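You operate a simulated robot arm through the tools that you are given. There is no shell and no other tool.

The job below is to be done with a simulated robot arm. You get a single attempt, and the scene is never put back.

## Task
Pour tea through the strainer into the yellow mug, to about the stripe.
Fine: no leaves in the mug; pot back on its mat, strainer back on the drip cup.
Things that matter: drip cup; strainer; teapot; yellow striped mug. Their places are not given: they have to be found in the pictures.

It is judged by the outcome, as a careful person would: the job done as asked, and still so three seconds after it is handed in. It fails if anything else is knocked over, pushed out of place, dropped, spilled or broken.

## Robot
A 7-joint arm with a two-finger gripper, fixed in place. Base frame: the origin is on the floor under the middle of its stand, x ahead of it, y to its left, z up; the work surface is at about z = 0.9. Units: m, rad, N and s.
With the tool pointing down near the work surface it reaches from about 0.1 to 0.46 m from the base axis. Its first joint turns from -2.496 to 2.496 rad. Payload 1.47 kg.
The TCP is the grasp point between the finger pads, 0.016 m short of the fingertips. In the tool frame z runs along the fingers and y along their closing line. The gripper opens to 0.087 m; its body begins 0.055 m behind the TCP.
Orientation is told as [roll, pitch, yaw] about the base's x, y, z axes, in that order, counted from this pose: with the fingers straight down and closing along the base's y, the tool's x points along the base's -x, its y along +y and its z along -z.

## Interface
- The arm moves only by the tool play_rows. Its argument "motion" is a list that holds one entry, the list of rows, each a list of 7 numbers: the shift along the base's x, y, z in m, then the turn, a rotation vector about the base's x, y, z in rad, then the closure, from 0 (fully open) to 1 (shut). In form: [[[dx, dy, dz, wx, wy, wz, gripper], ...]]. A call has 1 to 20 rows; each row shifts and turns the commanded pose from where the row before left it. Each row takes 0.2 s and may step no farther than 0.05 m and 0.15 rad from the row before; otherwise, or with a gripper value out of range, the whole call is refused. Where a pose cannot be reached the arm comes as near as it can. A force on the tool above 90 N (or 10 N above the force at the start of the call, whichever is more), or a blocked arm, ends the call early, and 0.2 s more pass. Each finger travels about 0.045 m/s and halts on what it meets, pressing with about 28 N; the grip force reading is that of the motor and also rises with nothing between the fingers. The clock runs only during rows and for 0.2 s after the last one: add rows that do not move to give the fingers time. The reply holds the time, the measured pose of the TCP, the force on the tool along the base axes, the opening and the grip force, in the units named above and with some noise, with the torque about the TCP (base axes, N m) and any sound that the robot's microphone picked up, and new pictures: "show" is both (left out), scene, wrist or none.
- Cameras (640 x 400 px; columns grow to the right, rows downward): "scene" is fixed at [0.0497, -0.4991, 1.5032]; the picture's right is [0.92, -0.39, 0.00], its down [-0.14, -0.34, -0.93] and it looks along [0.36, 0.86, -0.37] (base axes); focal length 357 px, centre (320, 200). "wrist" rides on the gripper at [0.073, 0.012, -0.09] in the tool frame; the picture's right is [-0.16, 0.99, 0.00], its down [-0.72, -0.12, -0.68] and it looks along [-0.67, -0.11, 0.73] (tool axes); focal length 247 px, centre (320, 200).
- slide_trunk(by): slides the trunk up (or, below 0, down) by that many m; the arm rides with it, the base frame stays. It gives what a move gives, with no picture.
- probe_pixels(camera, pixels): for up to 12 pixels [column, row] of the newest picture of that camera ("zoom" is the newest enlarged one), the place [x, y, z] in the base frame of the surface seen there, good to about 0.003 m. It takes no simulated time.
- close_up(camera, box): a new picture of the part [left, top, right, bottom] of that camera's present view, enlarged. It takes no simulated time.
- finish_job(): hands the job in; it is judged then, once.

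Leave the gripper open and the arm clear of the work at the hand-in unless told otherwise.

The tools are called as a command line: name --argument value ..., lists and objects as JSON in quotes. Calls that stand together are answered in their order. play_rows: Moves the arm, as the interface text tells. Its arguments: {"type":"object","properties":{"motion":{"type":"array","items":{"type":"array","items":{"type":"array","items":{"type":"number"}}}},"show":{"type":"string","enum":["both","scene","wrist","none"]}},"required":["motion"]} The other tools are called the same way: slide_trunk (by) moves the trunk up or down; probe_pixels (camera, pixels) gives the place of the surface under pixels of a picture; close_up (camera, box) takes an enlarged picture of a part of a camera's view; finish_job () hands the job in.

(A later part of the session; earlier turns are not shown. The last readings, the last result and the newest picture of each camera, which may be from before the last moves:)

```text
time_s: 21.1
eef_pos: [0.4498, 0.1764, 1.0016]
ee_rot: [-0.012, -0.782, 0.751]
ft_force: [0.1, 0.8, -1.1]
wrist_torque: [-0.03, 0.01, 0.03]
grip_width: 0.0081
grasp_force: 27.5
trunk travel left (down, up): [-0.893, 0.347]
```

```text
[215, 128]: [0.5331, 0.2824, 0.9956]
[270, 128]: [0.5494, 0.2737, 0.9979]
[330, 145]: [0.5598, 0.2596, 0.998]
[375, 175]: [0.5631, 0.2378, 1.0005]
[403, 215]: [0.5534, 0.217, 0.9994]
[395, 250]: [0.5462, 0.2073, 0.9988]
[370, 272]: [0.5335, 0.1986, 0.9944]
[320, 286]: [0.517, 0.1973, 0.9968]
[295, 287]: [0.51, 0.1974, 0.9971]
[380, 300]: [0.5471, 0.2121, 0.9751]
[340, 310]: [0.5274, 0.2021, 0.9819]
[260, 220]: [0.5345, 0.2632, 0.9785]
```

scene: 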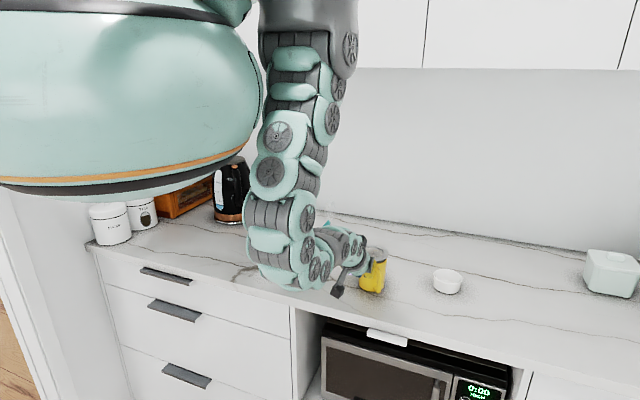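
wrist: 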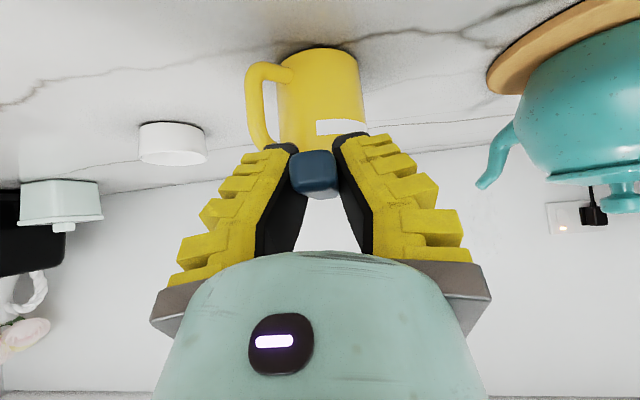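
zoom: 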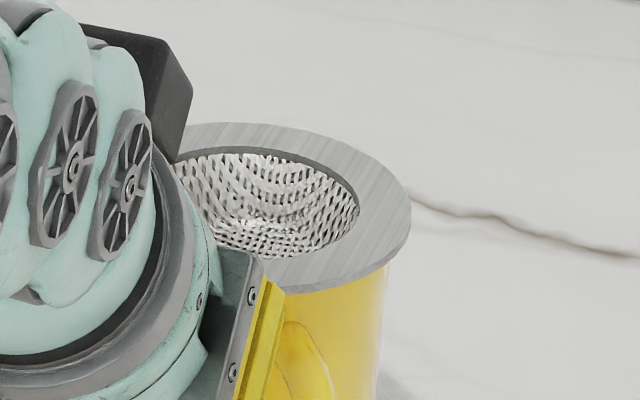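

The flange top is at about 0.9975, so roughly 3 mm remain. I'll step down 1 mm at a time.

play_rows --motion '[[[0, 0, -0.001, 0, 0, 0, 1], [0, 0, -0.001, 0, 0, 0, 1], [0, 0, 0, 0, 0, 0, 1], [0, 0, 0, 0, 0, 0, 1]]]' --show "none"

play_rows --motion '[[[0, 0, -0.001, 0, 0, 0, 1], [0, 0, 0, 0, 0, 0, 1], [0, 0, 0, 0, 0, 0, 1]]]' --show "none"

play_rows --motion '[[[0, 0, -0.001, 0, 0, 0, 1], [0, 0, 0, 0, 0, 0, 1], [0, 0, 0, 0, 0, 0, 1]]]' --show "both"

close_up --camera "scene" --box '[360, 235, 400, 275]'

```text
time_s: 22.1
eef_pos: [0.4497, 0.1767, 1.0]
ee_rot: [-0.013, -0.78, 0.751]
ft_force: [0.3, -0.2, -0.7]
wrist_torque: [-0.05, 0.04, 0.01]
grip_width: 0.0082
grasp_force: 28.2
trunk travel left (down, up): [-0.893, 0.347]
```

```text
time_s: 22.9
eef_pos: [0.4492, 0.1775, 0.999]
ee_rot: [-0.012, -0.783, 0.752]
ft_force: [0.1, -0.2, 0.7]
wrist_torque: [0.05, 0.02, -0.02]
grip_width: 0.0087
grasp_force: 27.2
trunk travel left (down, up): [-0.893, 0.347]
```

```text
time_s: 23.7
eef_pos: [0.4501, 0.1777, 0.9984]
ee_rot: [-0.014, -0.784, 0.749]
ft_force: [1.0, -0.5, 3.0]
wrist_torque: [0.22, -0.21, -0.06]
grip_width: 0.0093
grasp_force: 28.1
trunk travel left (down, up): [-0.893, 0.347]
```

scene: 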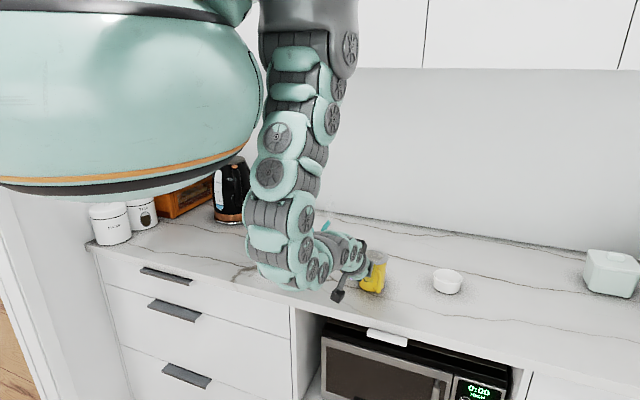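
wrist: 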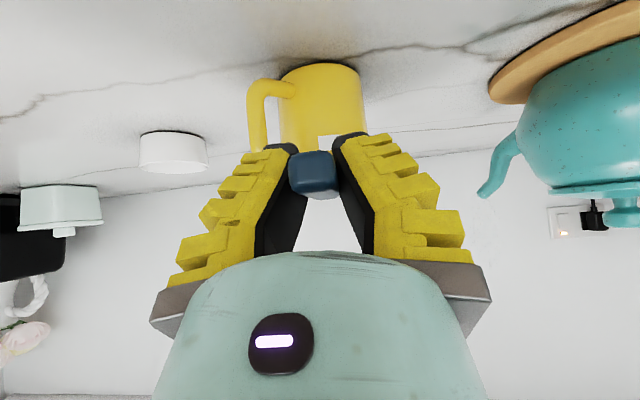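

```text
10.00 times, centred on (380, 255) of scene
```

zoom: 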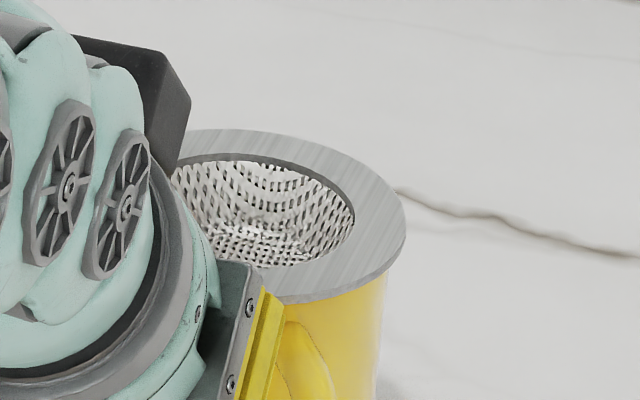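

Contact is made (+3 N up) and the flange is seated on the rim. I'll ease up 0.7 mm and open the fingers.

play_rows --motion '[[[0, 0, 0.0007, 0, 0, 0, 1], [0, 0, 0, 0, 0, 0, 0.85], [0, 0, 0, 0, 0, 0, 0.7], [0, 0, 0, 0, 0, 0, 0.5], [0, 0, 0, 0, 0, 0, 0.2], [0, 0, 0, 0, 0, 0, 0], [0, 0, 0, 0, 0, 0, 0], [0, 0, 0, 0, 0, 0, 0]]]' --show "both"

close_up --camera "scene" --box '[360, 235, 400, 275]'

close_up --camera "wrist" --box '[220, 60, 420, 200]'

```text
time_s: 25.5
eef_pos: [0.4489, 0.1751, 0.9975]
ee_rot: [-0.013, -0.78, 0.752]
ft_force: [0.9, 0.9, -0.1]
wrist_torque: [0.01, -0.01, -0.01]
grip_width: 0.0872
grasp_force: 0.0
trunk travel left (down, up): [-0.893, 0.347]
```

scene: 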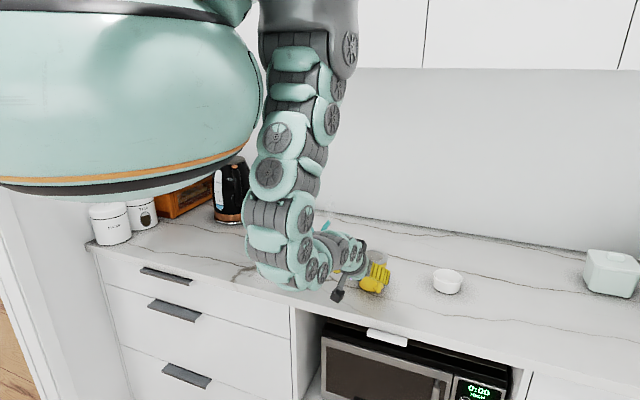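
wrist: 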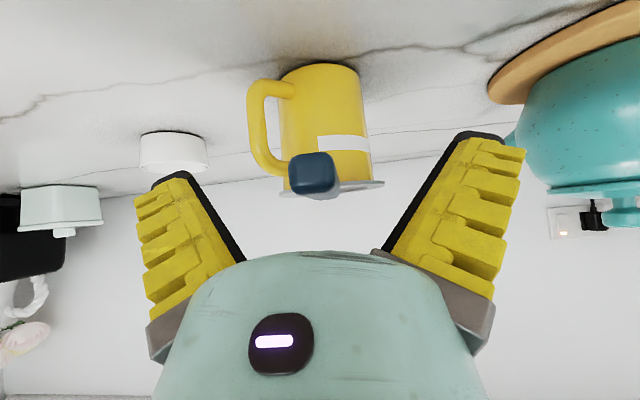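

```text
10.00 times, centred on (380, 255) of scene
```

zoom: 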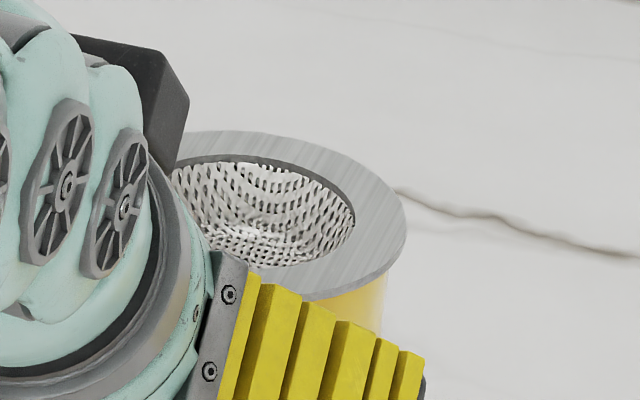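

```text
2.86 times, centred on (320, 130) of wrist
```

zoom: 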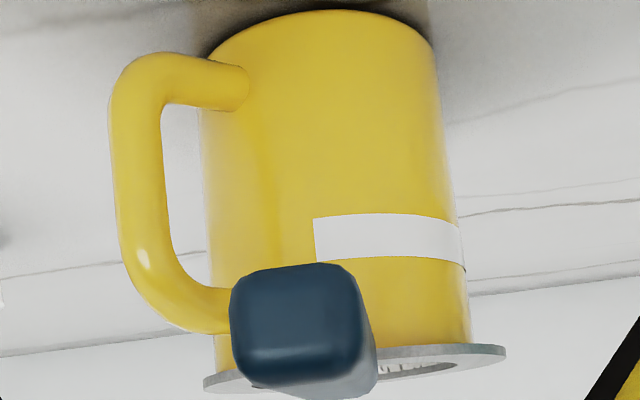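

The strainer sits level on the mug rim and is free of the fingers. I'll slide the trunk straight up 0.14 m so the fingers clear the handle vertically.

slide_trunk --by 0.14

play_rows --motion '[[[0, 0, 0, 0, 0, 0, 0]]]' --show "both"

close_up --camera "scene" --box '[330, 220, 410, 300]'

```text
time_s: 27.2
eef_pos: [0.4483, 0.1763, 1.1381]
ee_rot: [-0.011, -0.78, 0.75]
ft_force: [-0.2, 1.0, 0.2]
wrist_torque: [0.0, 0.03, 0.02]
grip_width: 0.087
grasp_force: 0.1
trunk travel left (down, up): [-1.033, 0.207]
```

```text
time_s: 27.6
eef_pos: [0.45, 0.1769, 1.1382]
ee_rot: [-0.014, -0.781, 0.751]
ft_force: [-0.8, -0.2, 0.0]
wrist_torque: [0.0, 0.0, 0.02]
grip_width: 0.0872
grasp_force: 0.1
trunk travel left (down, up): [-1.033, 0.207]
```

scene: 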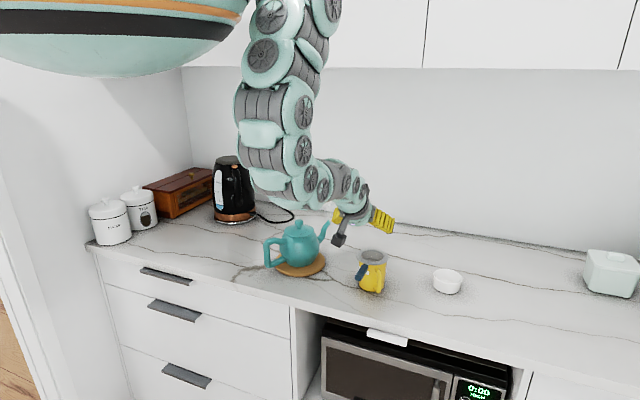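
wrist: 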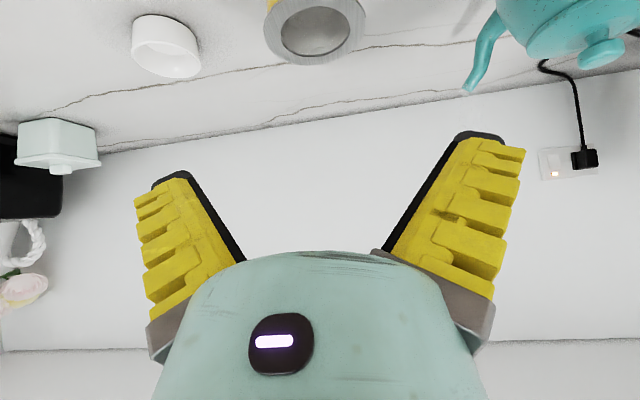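

```text
5.00 times, centred on (370, 260) of scene
```

zoom: 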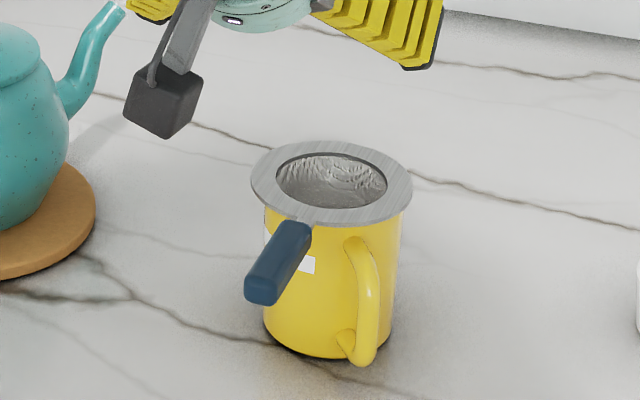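

The strainer is resting nicely on the mug. Now for the pot. I plan to grip the handle's top bar at about (0.29, 0.407, 1.010) with the tool pointing along the pot's axis, yaw ≈ 15° and nearly horizontal. First I'll rise and turn the yaw back by 0.49 rad.

play_rows --motion '[[[0, 0, 0.02, 0, 0, 0, 0], [0, 0, 0.02, 0, 0, -0.1225, 0], [-0.01, 0, 0.02, 0, 0, -0.1225, 0], [-0.02, 0, 0.02, 0, 0, -0.1225, 0], [-0.02, 0, 0.02, 0, 0, -0.1225, 0], [-0.03, 0.01, 0, 0, 0, 0, 0], [-0.03, 0.01, 0, 0, 0, 0, 0], [0, 0, 0, 0, 0, 0, 0], [0, 0, 0, 0, 0, 0, 0]]]' --show "both"

```text
time_s: 29.6
eef_pos: [0.3382, 0.1939, 1.2377]
ee_rot: [-0.015, -0.782, 0.261]
ft_force: [0.4, 0.3, 0.7]
wrist_torque: [-0.01, 0.03, -0.03]
grip_width: 0.0871
grasp_force: 0.1
trunk travel left (down, up): [-1.033, 0.207]
```

scene: 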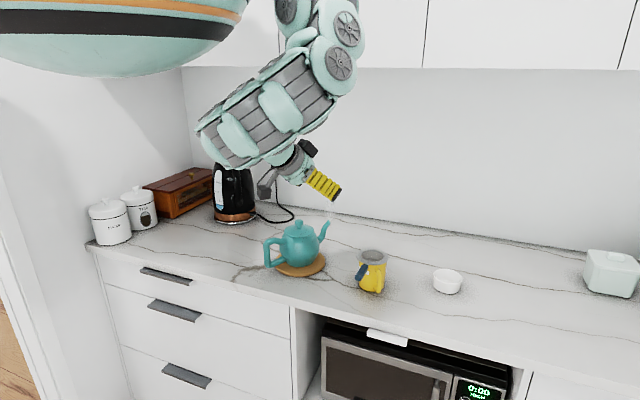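
wrist: 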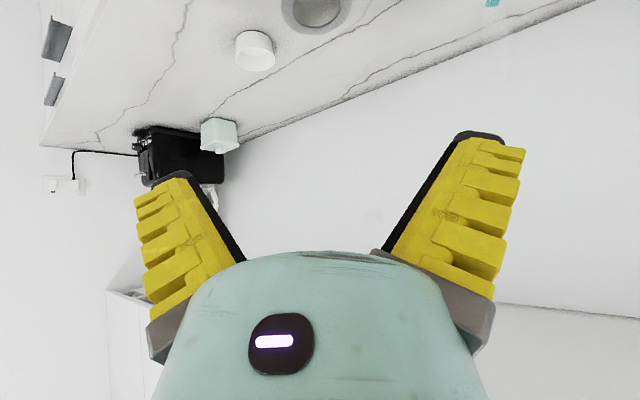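

There were no reach complaints. Next I'll move to behind and above the pot handle, around (0.20, 0.36, 1.21), while tilting the tool to about 80° from vertical.

play_rows --motion '[[[-0.023, 0.0277, 0, 0, 0, 0, 0], [-0.023, 0.0277, 0, 0, 0, 0, 0], [-0.023, 0.0277, 0, 0.0318, -0.1186, 0, 0], [-0.023, 0.0277, 0, 0.0318, -0.1186, 0, 0], [-0.023, 0.0277, 0, 0.0318, -0.1186, 0, 0], [-0.023, 0.0277, 0, 0.0318, -0.1186, 0, 0], [0, 0, 0, 0.0318, -0.1186, 0, 0], [0, 0, 0, 0, 0, 0, 0], [0, 0, 0, 0, 0, 0, 0]]]' --show "both"

```text
time_s: 31.6
eef_pos: [0.2124, 0.3452, 1.241]
ee_rot: [-0.01, -1.334, 0.261]
ft_force: [-0.7, -1.0, 0.3]
wrist_torque: [0.01, -0.01, 0.01]
grip_width: 0.0869
grasp_force: 0.2
out of reach, approached as far as the arm can: row 6, 7
trunk travel left (down, up): [-1.033, 0.207]
```

scene: 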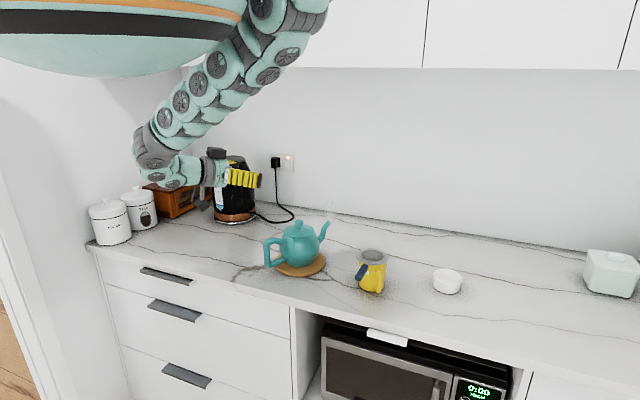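
wrist: 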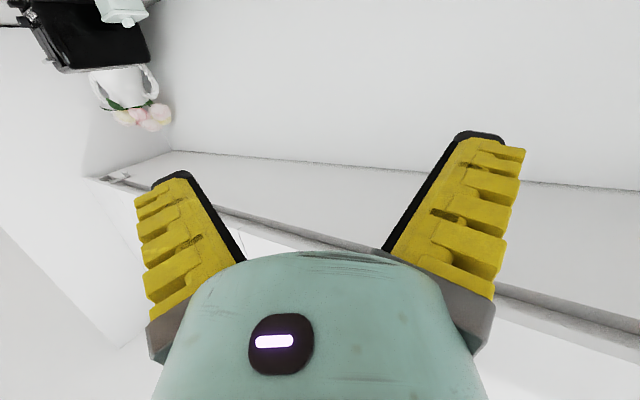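

The tool is now at about 76° from vertical at (0.212, 0.345, 1.241), close to the slope of the handle's top bar. I'll move over to the pre-grasp x, y behind the handle and down 0.09 with the arm.

play_rows --motion '[[[-0.005, 0.013, -0.015, 0, 0, 0, 0], [-0.004, 0.013, -0.015, 0, 0, 0, 0], [0, 0.013, -0.015, 0, 0, 0, 0], [0, 0, -0.015, 0, 0, 0, 0], [0, 0, -0.015, 0, 0, 0, 0], [0, 0, -0.015, 0, 0, 0, 0], [0, 0, 0, 0, 0, 0, 0], [0, 0, 0, 0, 0, 0, 0]]]' --show "both"

```text
time_s: 33.4
eef_pos: [0.2218, 0.3408, 1.2269]
ee_rot: [-0.009, -1.334, 0.257]
ft_force: [0.1, 0.4, -1.2]
wrist_torque: [0.04, -0.02, 0.02]
grip_width: 0.0869
grasp_force: 0.1
out of reach, approached as far as the arm can: row 1, 2, 3, 4, 5, 6
trunk travel left (down, up): [-1.033, 0.207]
```

scene: 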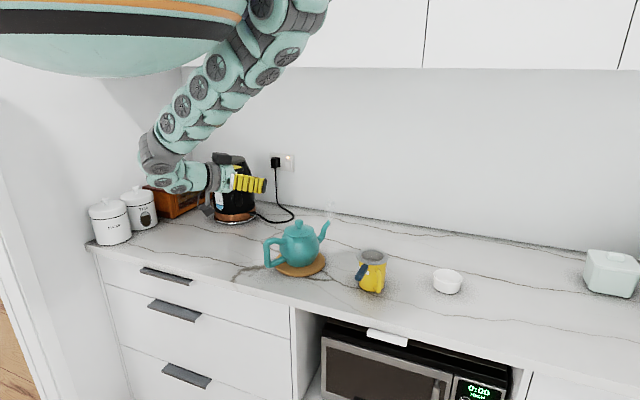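
wrist: 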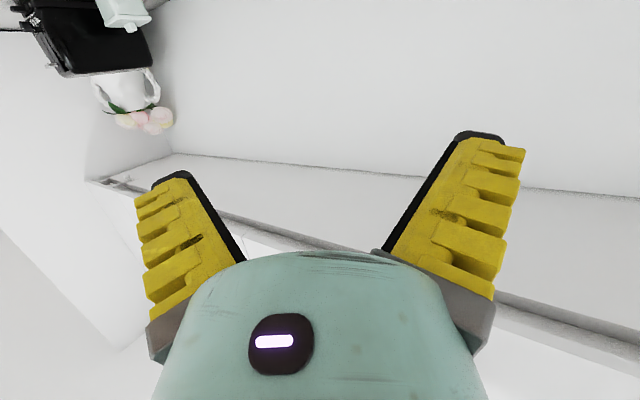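

The arm is at a limit here and looks nearly straight from shoulder to wrist. I'll probe along the arm to understand its geometry.

probe_pixels --camera "scene" --pixels '[[310, 10], [290, 45], [265, 60], [240, 80], [215, 95], [190, 115], [165, 130], [150, 155], [175, 175], [200, 180], [230, 180], [262, 186]]'

close_up --camera "scene" --box '[120, 0, 360, 220]'

```text
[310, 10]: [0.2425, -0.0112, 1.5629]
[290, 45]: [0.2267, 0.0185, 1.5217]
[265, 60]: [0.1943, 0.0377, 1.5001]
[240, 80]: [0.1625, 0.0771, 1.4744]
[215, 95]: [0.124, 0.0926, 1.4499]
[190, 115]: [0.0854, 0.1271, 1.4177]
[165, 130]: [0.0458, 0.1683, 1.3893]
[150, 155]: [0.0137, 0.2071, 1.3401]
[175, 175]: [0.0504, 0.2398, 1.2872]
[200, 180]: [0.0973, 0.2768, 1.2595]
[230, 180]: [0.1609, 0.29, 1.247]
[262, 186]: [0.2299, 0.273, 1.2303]
```

```text
1.82 times, centred on (240, 110) of scene
```

zoom: 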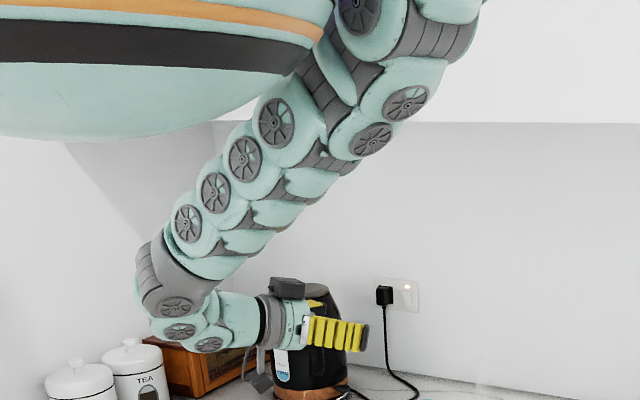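

The wrist is bending over 100°, which is what limits it. A less horizontal approach of about 47° suits the arm better and still grips the top bar well. I'll tilt back to that and move to above and behind the handle, around (0.242, 0.394, 1.2).

play_rows --motion '[[[0, 0, 0, -0.0335, 0.125, 0, 0], [0, 0, 0, -0.0335, 0.125, 0, 0], [0, 0, 0, -0.0335, 0.125, 0, 0], [0, 0, 0, -0.0335, 0.125, 0, 0], [0.005, 0.014, 0, 0, 0, 0, 0], [0.005, 0.014, 0, 0, 0, 0, 0], [0.005, 0.013, -0.01, 0, 0, 0, 0], [0.005, 0.012, -0.015, 0, 0, 0, 0], [0, 0, 0, 0, 0, 0, 0], [0, 0, 0, 0, 0, 0, 0]]]' --show "both"

```text
time_s: 35.6
eef_pos: [0.2425, 0.394, 1.2048]
ee_rot: [-0.013, -0.818, 0.263]
ft_force: [-0.4, 0.7, -0.1]
wrist_torque: [0.0, -0.05, -0.02]
grip_width: 0.0869
grasp_force: 0.0
trunk travel left (down, up): [-1.033, 0.207]
```

scene: 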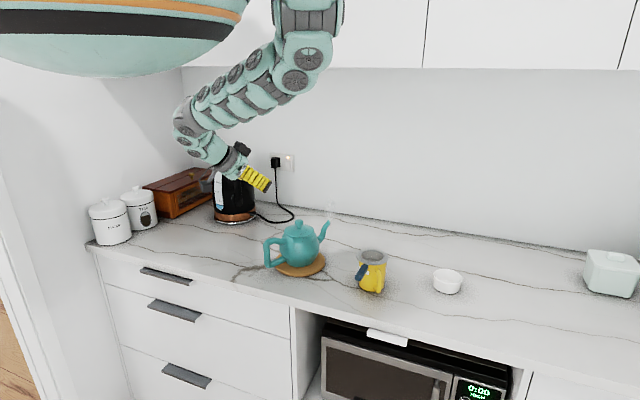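
wrist: 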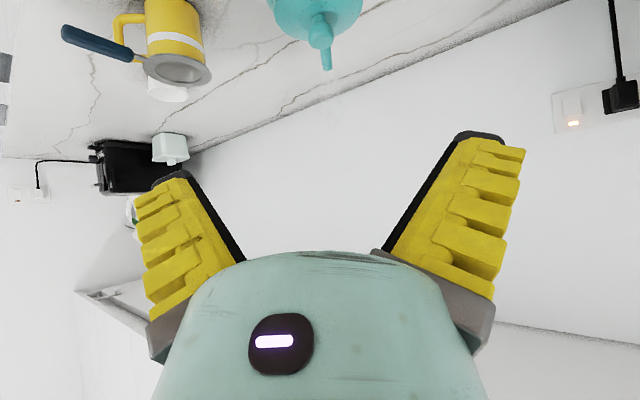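

The pose was reached, and the pot's knob and spout line up with the tool centreline at (320,30) and (327,65). I'll try lowering with the arm alone so the scene camera stays unobstructed.

play_rows --motion '[[[0, 0, -0.02, 0, 0, 0, 0], [0, 0, -0.02, 0, 0, 0, 0], [0, 0, -0.02, 0, 0, 0, 0], [0, 0, -0.02, 0, 0, 0, 0], [0, 0, -0.02, 0, 0, 0, 0], [0, 0, -0.02, 0, 0, 0, 0], [0, 0, 0, 0, 0, 0, 0], [0, 0, 0, 0, 0, 0, 0]]]' --show "both"

```text
time_s: 37.4
eef_pos: [0.2455, 0.3875, 1.1451]
ee_rot: [-0.014, -0.817, 0.263]
ft_force: [0.7, 0.9, 0.9]
wrist_torque: [0.03, -0.03, -0.01]
grip_width: 0.0872
grasp_force: 0.1
out of reach, approached as far as the arm can: row 3, 4, 5, 6
trunk travel left (down, up): [-1.033, 0.207]
```

scene: 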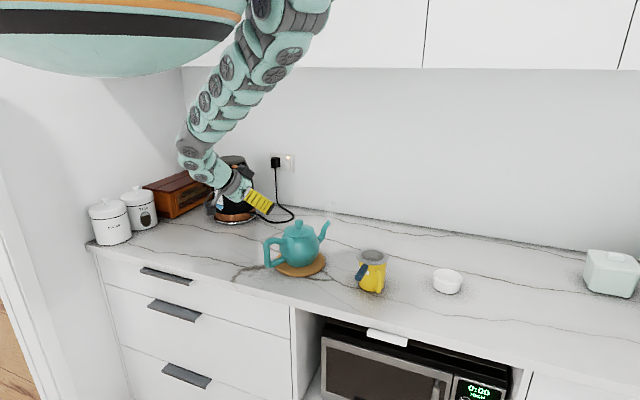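
wrist: 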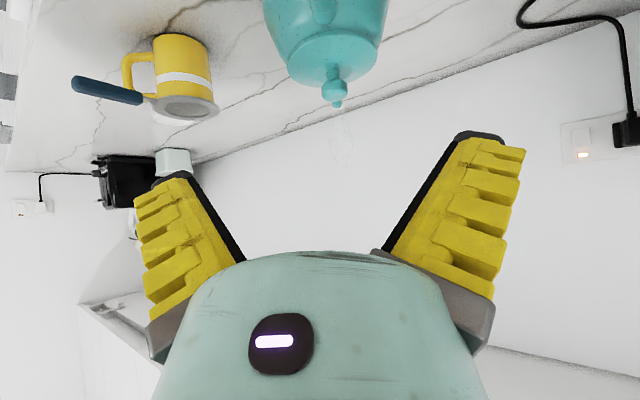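

The arm bottoms out at z ≈ 1.145 with this trunk height. I'll go back up 0.06 m and lower the trunk instead.

play_rows --motion '[[[-0.003, 0.0065, 0.02, 0, 0, 0, 0], [0, 0, 0.02, 0, 0, 0, 0], [0, 0, 0.02, 0, 0, 0, 0], [0, 0, 0, 0, 0, 0, 0]]]' --show "none"

slide_trunk --by -0.145

play_rows --motion '[[[0, 0, 0, 0, 0, 0, 0]]]' --show "both"

```text
time_s: 38.4
eef_pos: [0.2423, 0.3922, 1.2053]
ee_rot: [-0.012, -0.818, 0.261]
ft_force: [-0.7, -0.4, -0.2]
wrist_torque: [-0.02, -0.01, -0.03]
grip_width: 0.0869
grasp_force: 0.0
trunk travel left (down, up): [-1.033, 0.207]
```

```text
time_s: 40.1
eef_pos: [0.2412, 0.3924, 1.0593]
ee_rot: [-0.014, -0.818, 0.262]
ft_force: [0.1, -0.3, 0.3]
wrist_torque: [-0.01, 0.01, 0.0]
grip_width: 0.0872
grasp_force: 0.0
trunk travel left (down, up): [-0.888, 0.352]
```

```text
time_s: 40.5
eef_pos: [0.2418, 0.3913, 1.0593]
ee_rot: [-0.013, -0.816, 0.261]
ft_force: [-0.2, 0.3, -0.1]
wrist_torque: [-0.01, 0.0, 0.0]
grip_width: 0.0867
grasp_force: 0.1
trunk travel left (down, up): [-0.888, 0.352]
```

scene: 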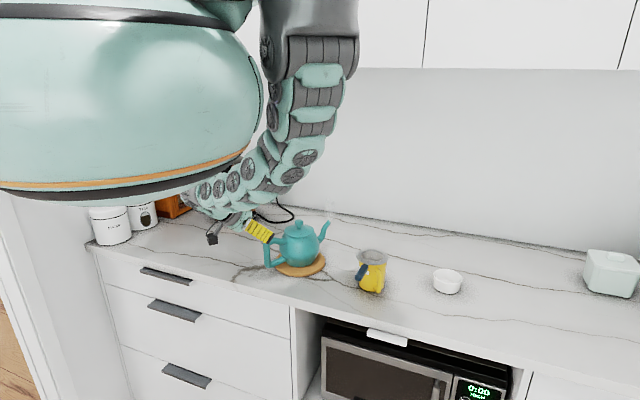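
wrist: 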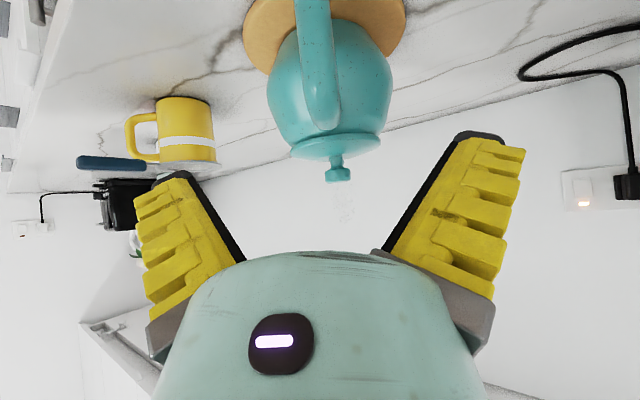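

The handle is clearly visible in the wrist view, running from (308,10) to (324,125). I'll probe it for a precise line and height.

close_up --camera "wrist" --box '[220, 0, 440, 190]'

probe_pixels --camera "wrist" --pixels '[[308, 5], [311, 30], [313, 50], [316, 75], [319, 95], [322, 115], [325, 128], [337, 178], [334, 160], [300, 80], [336, 80], [323, 148]]'

```text
2.11 times, centred on (330, 95) of wrist
```

zoom: 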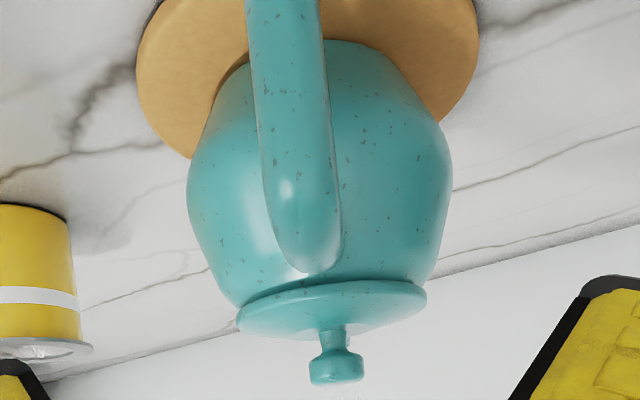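

```text
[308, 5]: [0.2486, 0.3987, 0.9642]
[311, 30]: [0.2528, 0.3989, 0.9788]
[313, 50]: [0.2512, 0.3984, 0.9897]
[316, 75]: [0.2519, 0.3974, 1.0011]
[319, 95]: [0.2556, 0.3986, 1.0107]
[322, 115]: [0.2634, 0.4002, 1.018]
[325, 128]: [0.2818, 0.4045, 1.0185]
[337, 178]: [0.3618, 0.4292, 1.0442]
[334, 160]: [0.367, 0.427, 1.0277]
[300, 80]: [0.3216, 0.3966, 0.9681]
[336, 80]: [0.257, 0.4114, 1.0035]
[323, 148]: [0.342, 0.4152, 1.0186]
```

The handle's outer bar centre is about (0.2595, 0.401), with the top surface at z ≈ 1.019. I need a 4 mm sideways correction, then an advance of about 7 cm along the tool axis onto the top bar, aiming for (0.2885, 0.4088, 1.008). I'll do most of it now with the fingers open.

play_rows --motion '[[[-0.001, 0.004, 0, 0, 0, 0, 0], [0.00956, 0.00256, -0.0102, 0, 0, 0, 0], [0.00956, 0.00256, -0.0102, 0, 0, 0, 0], [0.00956, 0.00256, -0.0102, 0, 0, 0, 0], [0, 0, 0, 0, 0, 0, 0], [0, 0, 0, 0, 0, 0, 0]]]' --show "both"

close_up --camera "scene" --box '[220, 190, 340, 290]'

```text
time_s: 41.9
eef_pos: [0.2696, 0.4047, 1.0277]
ee_rot: [-0.012, -0.817, 0.259]
ft_force: [1.1, 0.5, 0.1]
wrist_torque: [0.03, 0.01, 0.0]
grip_width: 0.0869
grasp_force: 0.2
trunk travel left (down, up): [-0.888, 0.352]
```

scene: 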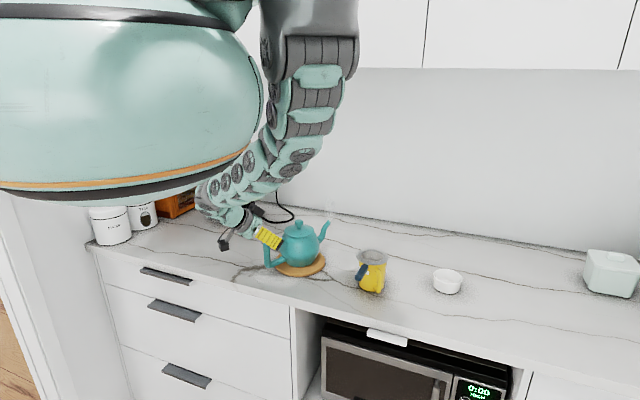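
wrist: 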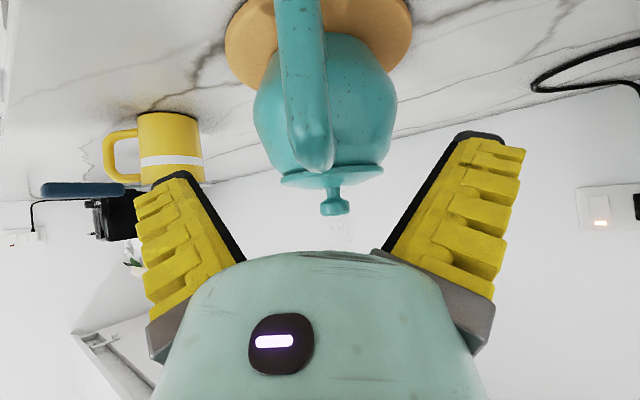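

```text
4.00 times, centred on (280, 240) of scene
```

zoom: 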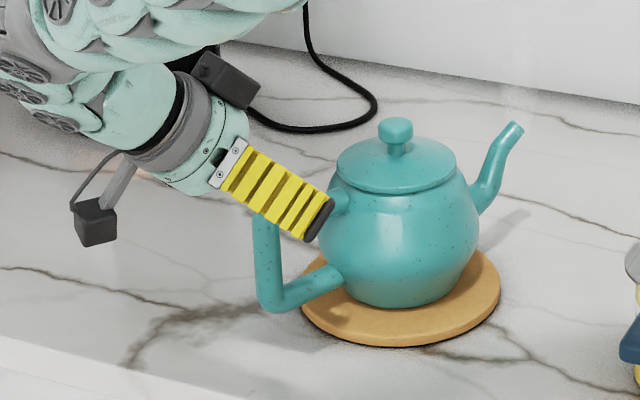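

The fingers straddle the handle, which sits about 1 mm off-centre. I'll advance the last 2.7 cm along the axis, then close slowly.

play_rows --motion '[[[0.0095, 0.0018, -0.0098, 0, 0, 0, 0], [0.0095, 0.0018, -0.0098, 0, 0, 0, 0], [0, 0, 0, 0, 0, 0, 0], [0, 0, 0, 0, 0, 0, 0]]]' --show "both"

close_up --camera "scene" --box '[230, 200, 330, 290]'

close_up --camera "wrist" --box '[200, 60, 440, 260]'

```text
time_s: 42.9
eef_pos: [0.2886, 0.4083, 1.0079]
ee_rot: [-0.013, -0.815, 0.261]
ft_force: [0.0, -1.8, 0.0]
wrist_torque: [-0.02, -0.02, 0.01]
grip_width: 0.0871
grasp_force: 0.1
trunk travel left (down, up): [-0.888, 0.352]
```

scene: 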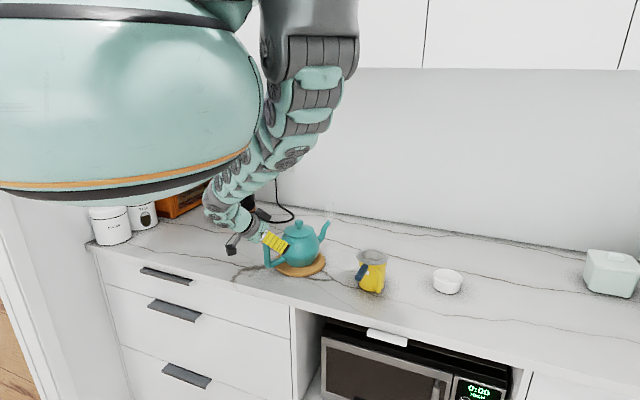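
wrist: 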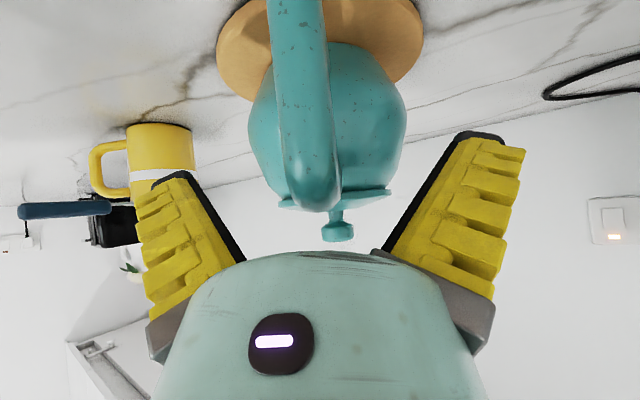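

```text
4.44 times, centred on (280, 245) of scene
```

zoom: 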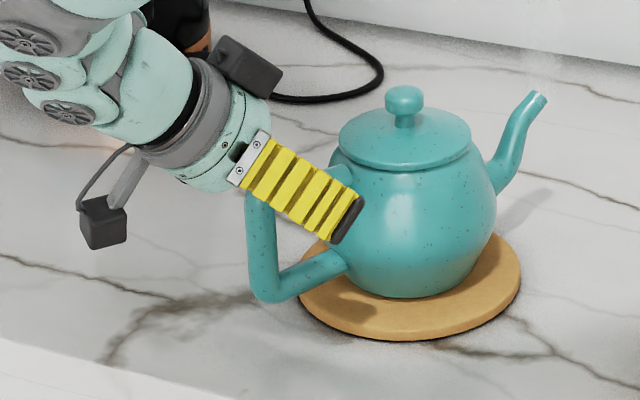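

```text
2.00 times, centred on (320, 160) of wrist
```

zoom: 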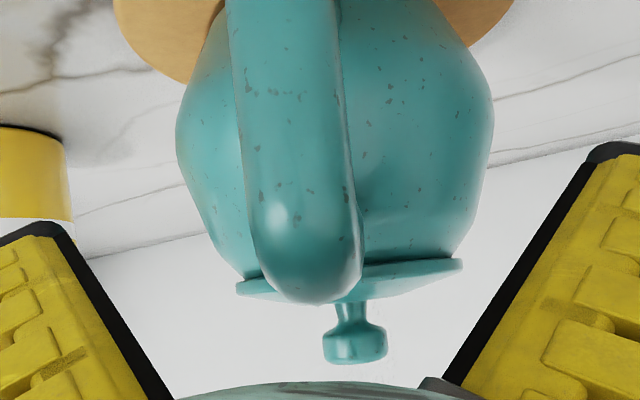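

The handle is within about 1 mm of the centreline. Closing now.

play_rows --motion '[[[0, 0, 0, 0, 0, 0, 0.5], [0, 0, 0, 0, 0, 0, 0.5], [0, 0, 0, 0, 0, 0, 0.8], [0, 0, 0, 0, 0, 0, 1], [0, 0, 0, 0, 0, 0, 1], [0, 0, 0, 0, 0, 0, 1], [0, 0, 0, 0, 0, 0, 1], [0, 0, 0, 0, 0, 0, 1]]]' --show "both"

close_up --camera "scene" --box '[230, 200, 330, 290]'

```text
time_s: 44.7
eef_pos: [0.2896, 0.4077, 1.009]
ee_rot: [-0.013, -0.817, 0.26]
ft_force: [-2.8, -1.4, 5.5]
wrist_torque: [0.14, -0.55, 0.02]
grip_width: 0.0151
grasp_force: 28.3
trunk travel left (down, up): [-0.888, 0.352]
```

scene: 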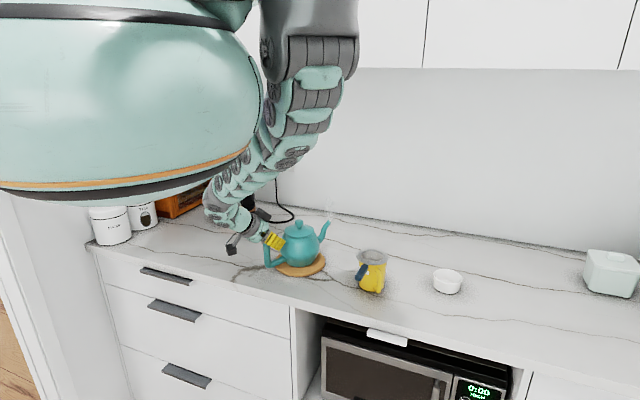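
wrist: 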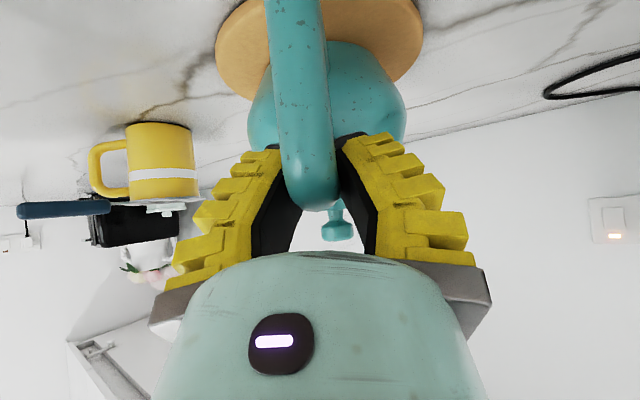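

```text
4.44 times, centred on (280, 245) of scene
```

zoom: 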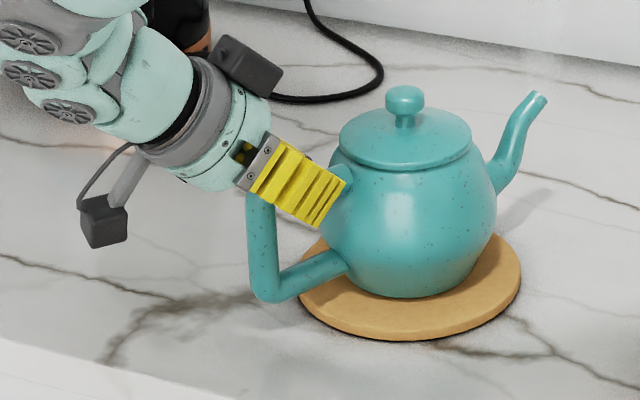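

The handle is gripped at 15 mm and 28 N. I'll lift 1 cm slowly and check weight, torque and whether the pot stays level.

play_rows --motion '[[[0, 0, 0.002, 0, 0, 0, 1], [0, 0, 0.002, 0, 0, 0, 1], [0, 0, 0.003, 0, 0, 0, 1], [0, 0, 0.003, 0, 0, 0, 1], [0, 0, 0, 0, 0, 0, 1], [0, 0, 0, 0, 0, 0, 1]]]' --show "both"

close_up --camera "scene" --box '[230, 200, 330, 290]'

```text
time_s: 46.1
eef_pos: [0.2884, 0.406, 1.0188]
ee_rot: [-0.013, -0.816, 0.262]
ft_force: [-1.0, 0.4, -8.1]
wrist_torque: [-0.18, 0.56, 0.02]
grip_width: 0.0078
grasp_force: 28.2
trunk travel left (down, up): [-0.888, 0.352]
```

scene: 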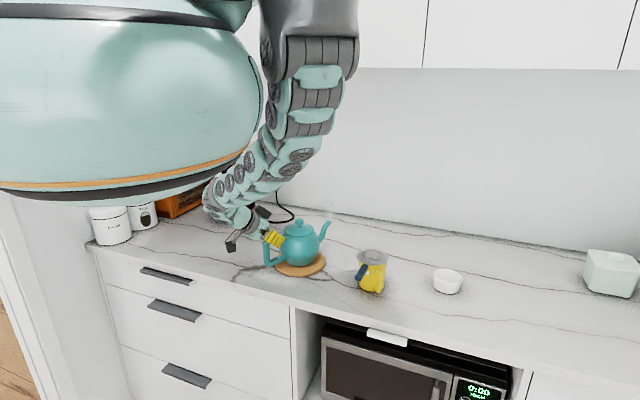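
wrist: 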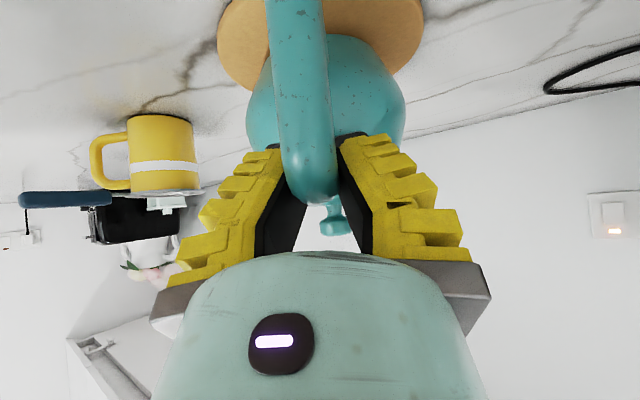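

```text
4.44 times, centred on (280, 245) of scene
```

zoom: 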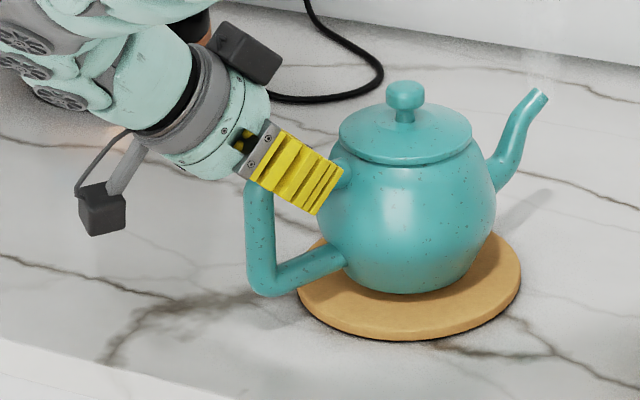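

The reading is about 8 N, but the pot may not have risen as much as the gripper. I'll probe the knob, spout tip, base and handle for actual lift and tilt.

probe_pixels --camera "zoom" --pixels '[[404, 85], [404, 105], [540, 97], [258, 220], [258, 260], [268, 287], [262, 190], [410, 288], [345, 140], [468, 135], [400, 160], [325, 260]]'

close_up --camera "wrist" --box '[200, 60, 440, 260]'

```text
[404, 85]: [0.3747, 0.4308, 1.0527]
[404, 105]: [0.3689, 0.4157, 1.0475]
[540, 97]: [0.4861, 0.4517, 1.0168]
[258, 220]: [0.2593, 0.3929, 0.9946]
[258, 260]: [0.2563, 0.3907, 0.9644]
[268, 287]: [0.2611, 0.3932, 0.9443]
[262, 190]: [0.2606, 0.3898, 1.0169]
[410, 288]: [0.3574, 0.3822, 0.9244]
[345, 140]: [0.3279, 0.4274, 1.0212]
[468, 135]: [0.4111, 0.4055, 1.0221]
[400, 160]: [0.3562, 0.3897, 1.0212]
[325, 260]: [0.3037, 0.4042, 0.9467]
```

```text
2.00 times, centred on (320, 160) of wrist
```

zoom: 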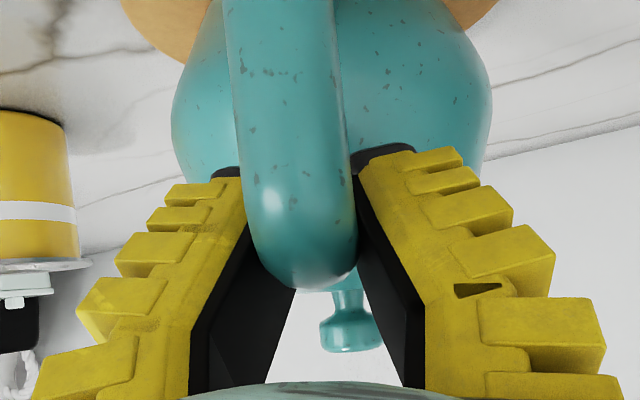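

The pot has risen about 4 mm while the gripper rose 10 mm. The difference matches the roughly 2.3 N/mm compliance seen with the strainer, not a slip. I'll lift 2 cm more and re-check.

play_rows --motion '[[[0, 0, 0.004, 0, 0, 0, 1], [0, 0, 0.004, 0, 0, 0, 1], [0, 0, 0.004, 0, 0, 0, 1], [0, 0, 0.004, 0, 0, 0, 1], [0, 0, 0.004, 0, 0, 0, 1], [0, 0, 0, 0, 0, 0, 1], [0, 0, 0, 0, 0, 0, 1], [0, 0, 0, 0, 0, 0, 1]]]' --show "both"

close_up --camera "scene" --box '[230, 200, 330, 290]'

probe_pixels --camera "zoom" --pixels '[[404, 72], [404, 92], [537, 85], [258, 205], [258, 245], [268, 275], [262, 175], [410, 275], [345, 127], [468, 122], [400, 147], [325, 247]]'

```text
time_s: 47.9
eef_pos: [0.2894, 0.4064, 1.0387]
ee_rot: [-0.012, -0.814, 0.261]
ft_force: [0.0, 0.0, -8.7]
wrist_torque: [-0.12, 0.51, -0.04]
grip_width: 0.0079
grasp_force: 28.0
trunk travel left (down, up): [-0.888, 0.352]
```

scene: 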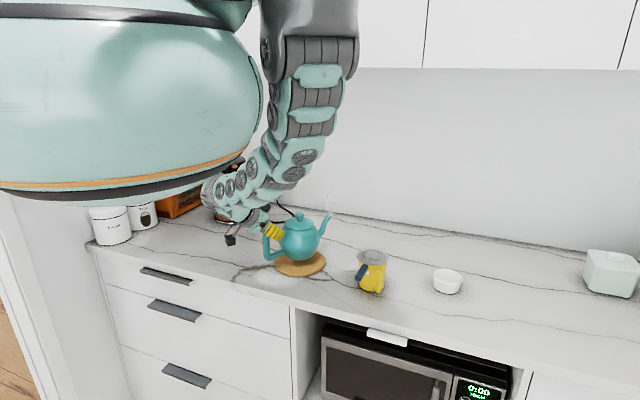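
wrist: 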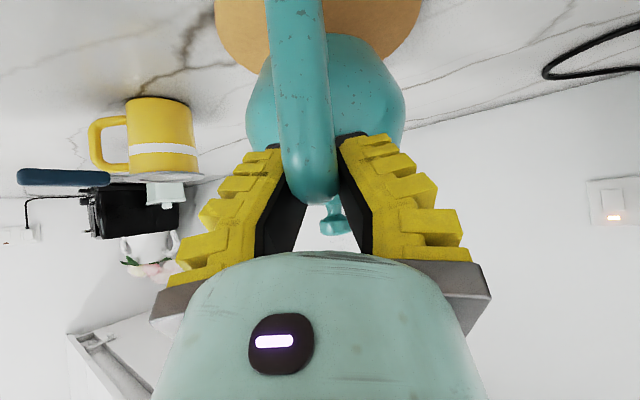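

```text
4.44 times, centred on (280, 245) of scene
```

zoom: 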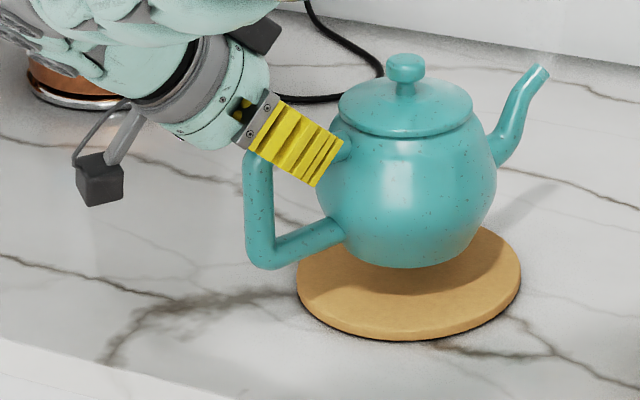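

```text
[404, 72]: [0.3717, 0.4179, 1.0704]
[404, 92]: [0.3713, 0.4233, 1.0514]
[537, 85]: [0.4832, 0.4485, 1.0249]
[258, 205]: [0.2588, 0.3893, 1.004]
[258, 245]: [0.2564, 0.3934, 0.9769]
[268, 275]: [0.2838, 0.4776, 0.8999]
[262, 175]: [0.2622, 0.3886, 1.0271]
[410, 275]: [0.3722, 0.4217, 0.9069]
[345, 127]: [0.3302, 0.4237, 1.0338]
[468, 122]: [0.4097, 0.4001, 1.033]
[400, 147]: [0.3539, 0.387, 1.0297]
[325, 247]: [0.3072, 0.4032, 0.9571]
```

The pot is up and level, weighing about 8.7 N (≈0.89 kg). I'll record the spout tip position precisely in a zoom before moving.

close_up --camera "scene" --box '[300, 200, 350, 240]'

```text
10.00 times, centred on (325, 220) of scene
```

zoom: 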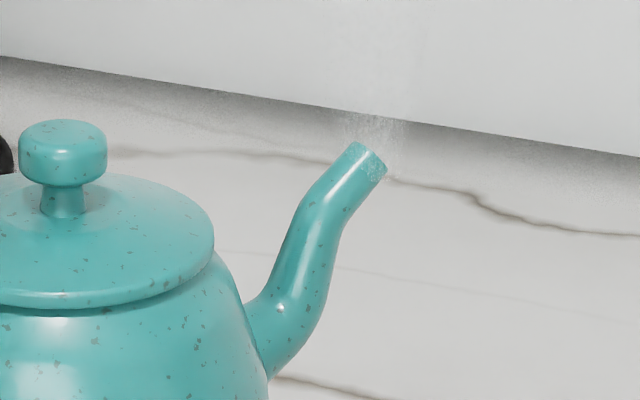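

I'll probe the spout's end edges.

probe_pixels --camera "zoom" --pixels '[[353, 146], [366, 158], [382, 172], [370, 165], [345, 195], [330, 200], [62, 125], [62, 155], [205, 250], [110, 185]]'

slide_trunk --by 0.12

play_rows --motion '[[[0, 0, 0, 0, 0, 0, 1], [0, 0, 0, 0, 0, 0, 1]]]' --show "both"

```text
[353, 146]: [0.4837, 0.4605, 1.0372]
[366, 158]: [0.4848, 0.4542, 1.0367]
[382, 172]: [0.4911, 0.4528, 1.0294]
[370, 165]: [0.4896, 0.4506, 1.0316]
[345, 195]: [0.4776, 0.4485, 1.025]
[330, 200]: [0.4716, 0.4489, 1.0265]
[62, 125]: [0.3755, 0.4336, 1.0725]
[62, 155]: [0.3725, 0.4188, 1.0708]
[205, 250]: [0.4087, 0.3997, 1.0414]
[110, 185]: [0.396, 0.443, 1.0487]
```

```text
time_s: 49.4
eef_pos: [0.2883, 0.4058, 1.1583]
ee_rot: [-0.015, -0.815, 0.261]
ft_force: [0.4, -0.2, -8.0]
wrist_torque: [-0.13, 0.57, 0.03]
grip_width: 0.0079
grasp_force: 28.1
trunk travel left (down, up): [-1.008, 0.232]
```

```text
time_s: 50.0
eef_pos: [0.2883, 0.407, 1.1597]
ee_rot: [-0.014, -0.815, 0.263]
ft_force: [0.4, 0.3, -7.8]
wrist_torque: [-0.19, 0.58, -0.01]
grip_width: 0.0079
grasp_force: 28.8
trunk travel left (down, up): [-1.008, 0.232]
```

scene: 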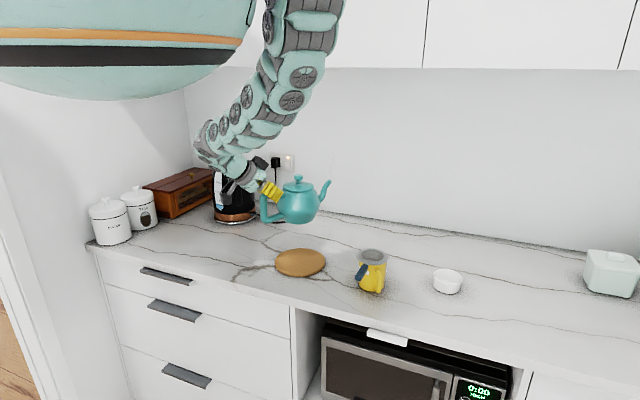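
wrist: 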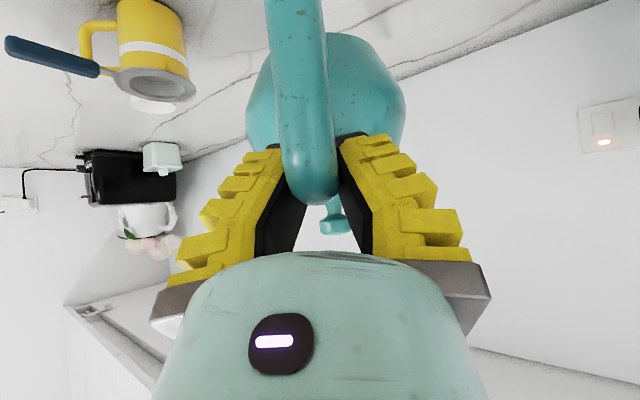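

The spout tip is 0.207 m ahead of the TCP and 5 mm below it. I'll carry the level pot so the spout points toward the strainer: yaw to about -12°, TCP to about (0.308, 0.285), at the same height with about 4 cm clearance over the strainer.

play_rows --motion '[[[0.002, -0.0122, 0, 0, 0, -0.0471, 1], [0.002, -0.0122, 0, 0, 0, -0.0471, 1], [0.002, -0.0122, 0, 0, 0, -0.0471, 1], [0.002, -0.0122, 0, 0, 0, -0.0471, 1], [0.002, -0.0122, 0, 0, 0, -0.0471, 1], [0.002, -0.0122, 0, 0, 0, -0.0471, 1], [0.002, -0.0122, 0, 0, 0, -0.0471, 1], [0.002, -0.0122, 0, 0, 0, -0.0471, 1], [0.002, -0.0122, 0, 0, 0, -0.0471, 1], [0.002, -0.0122, 0, 0, 0, -0.0471, 1], [0, 0, 0, 0, 0, 0, 1], [0, 0, 0, 0, 0, 0, 1]]]' --show "both"

close_up --camera "scene" --box '[270, 180, 410, 300]'

```text
time_s: 52.6
eef_pos: [0.309, 0.2844, 1.159]
ee_rot: [-0.015, -0.817, -0.209]
ft_force: [0.1, -0.1, -7.6]
wrist_torque: [0.09, 0.55, -0.02]
grip_width: 0.0082
grasp_force: 28.3
trunk travel left (down, up): [-1.008, 0.232]
```

scene: 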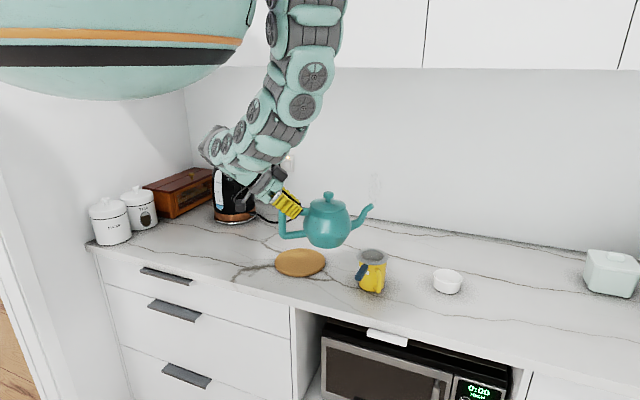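
wrist: 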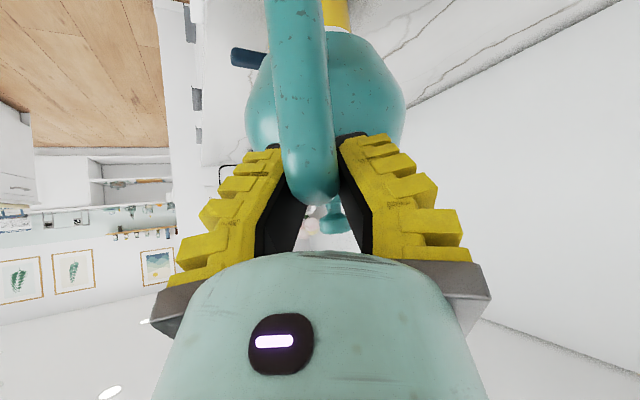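

```text
3.33 times, centred on (340, 240) of scene
```

zoom: 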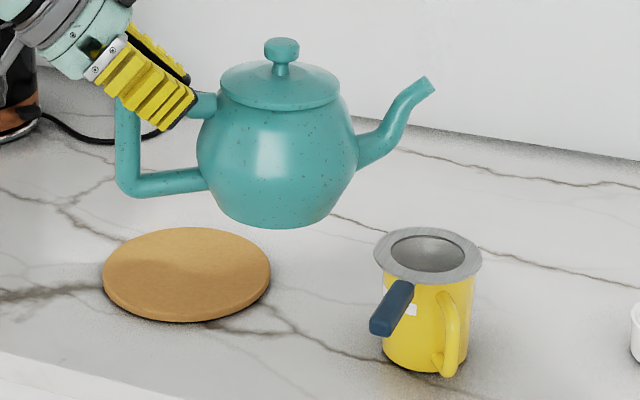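

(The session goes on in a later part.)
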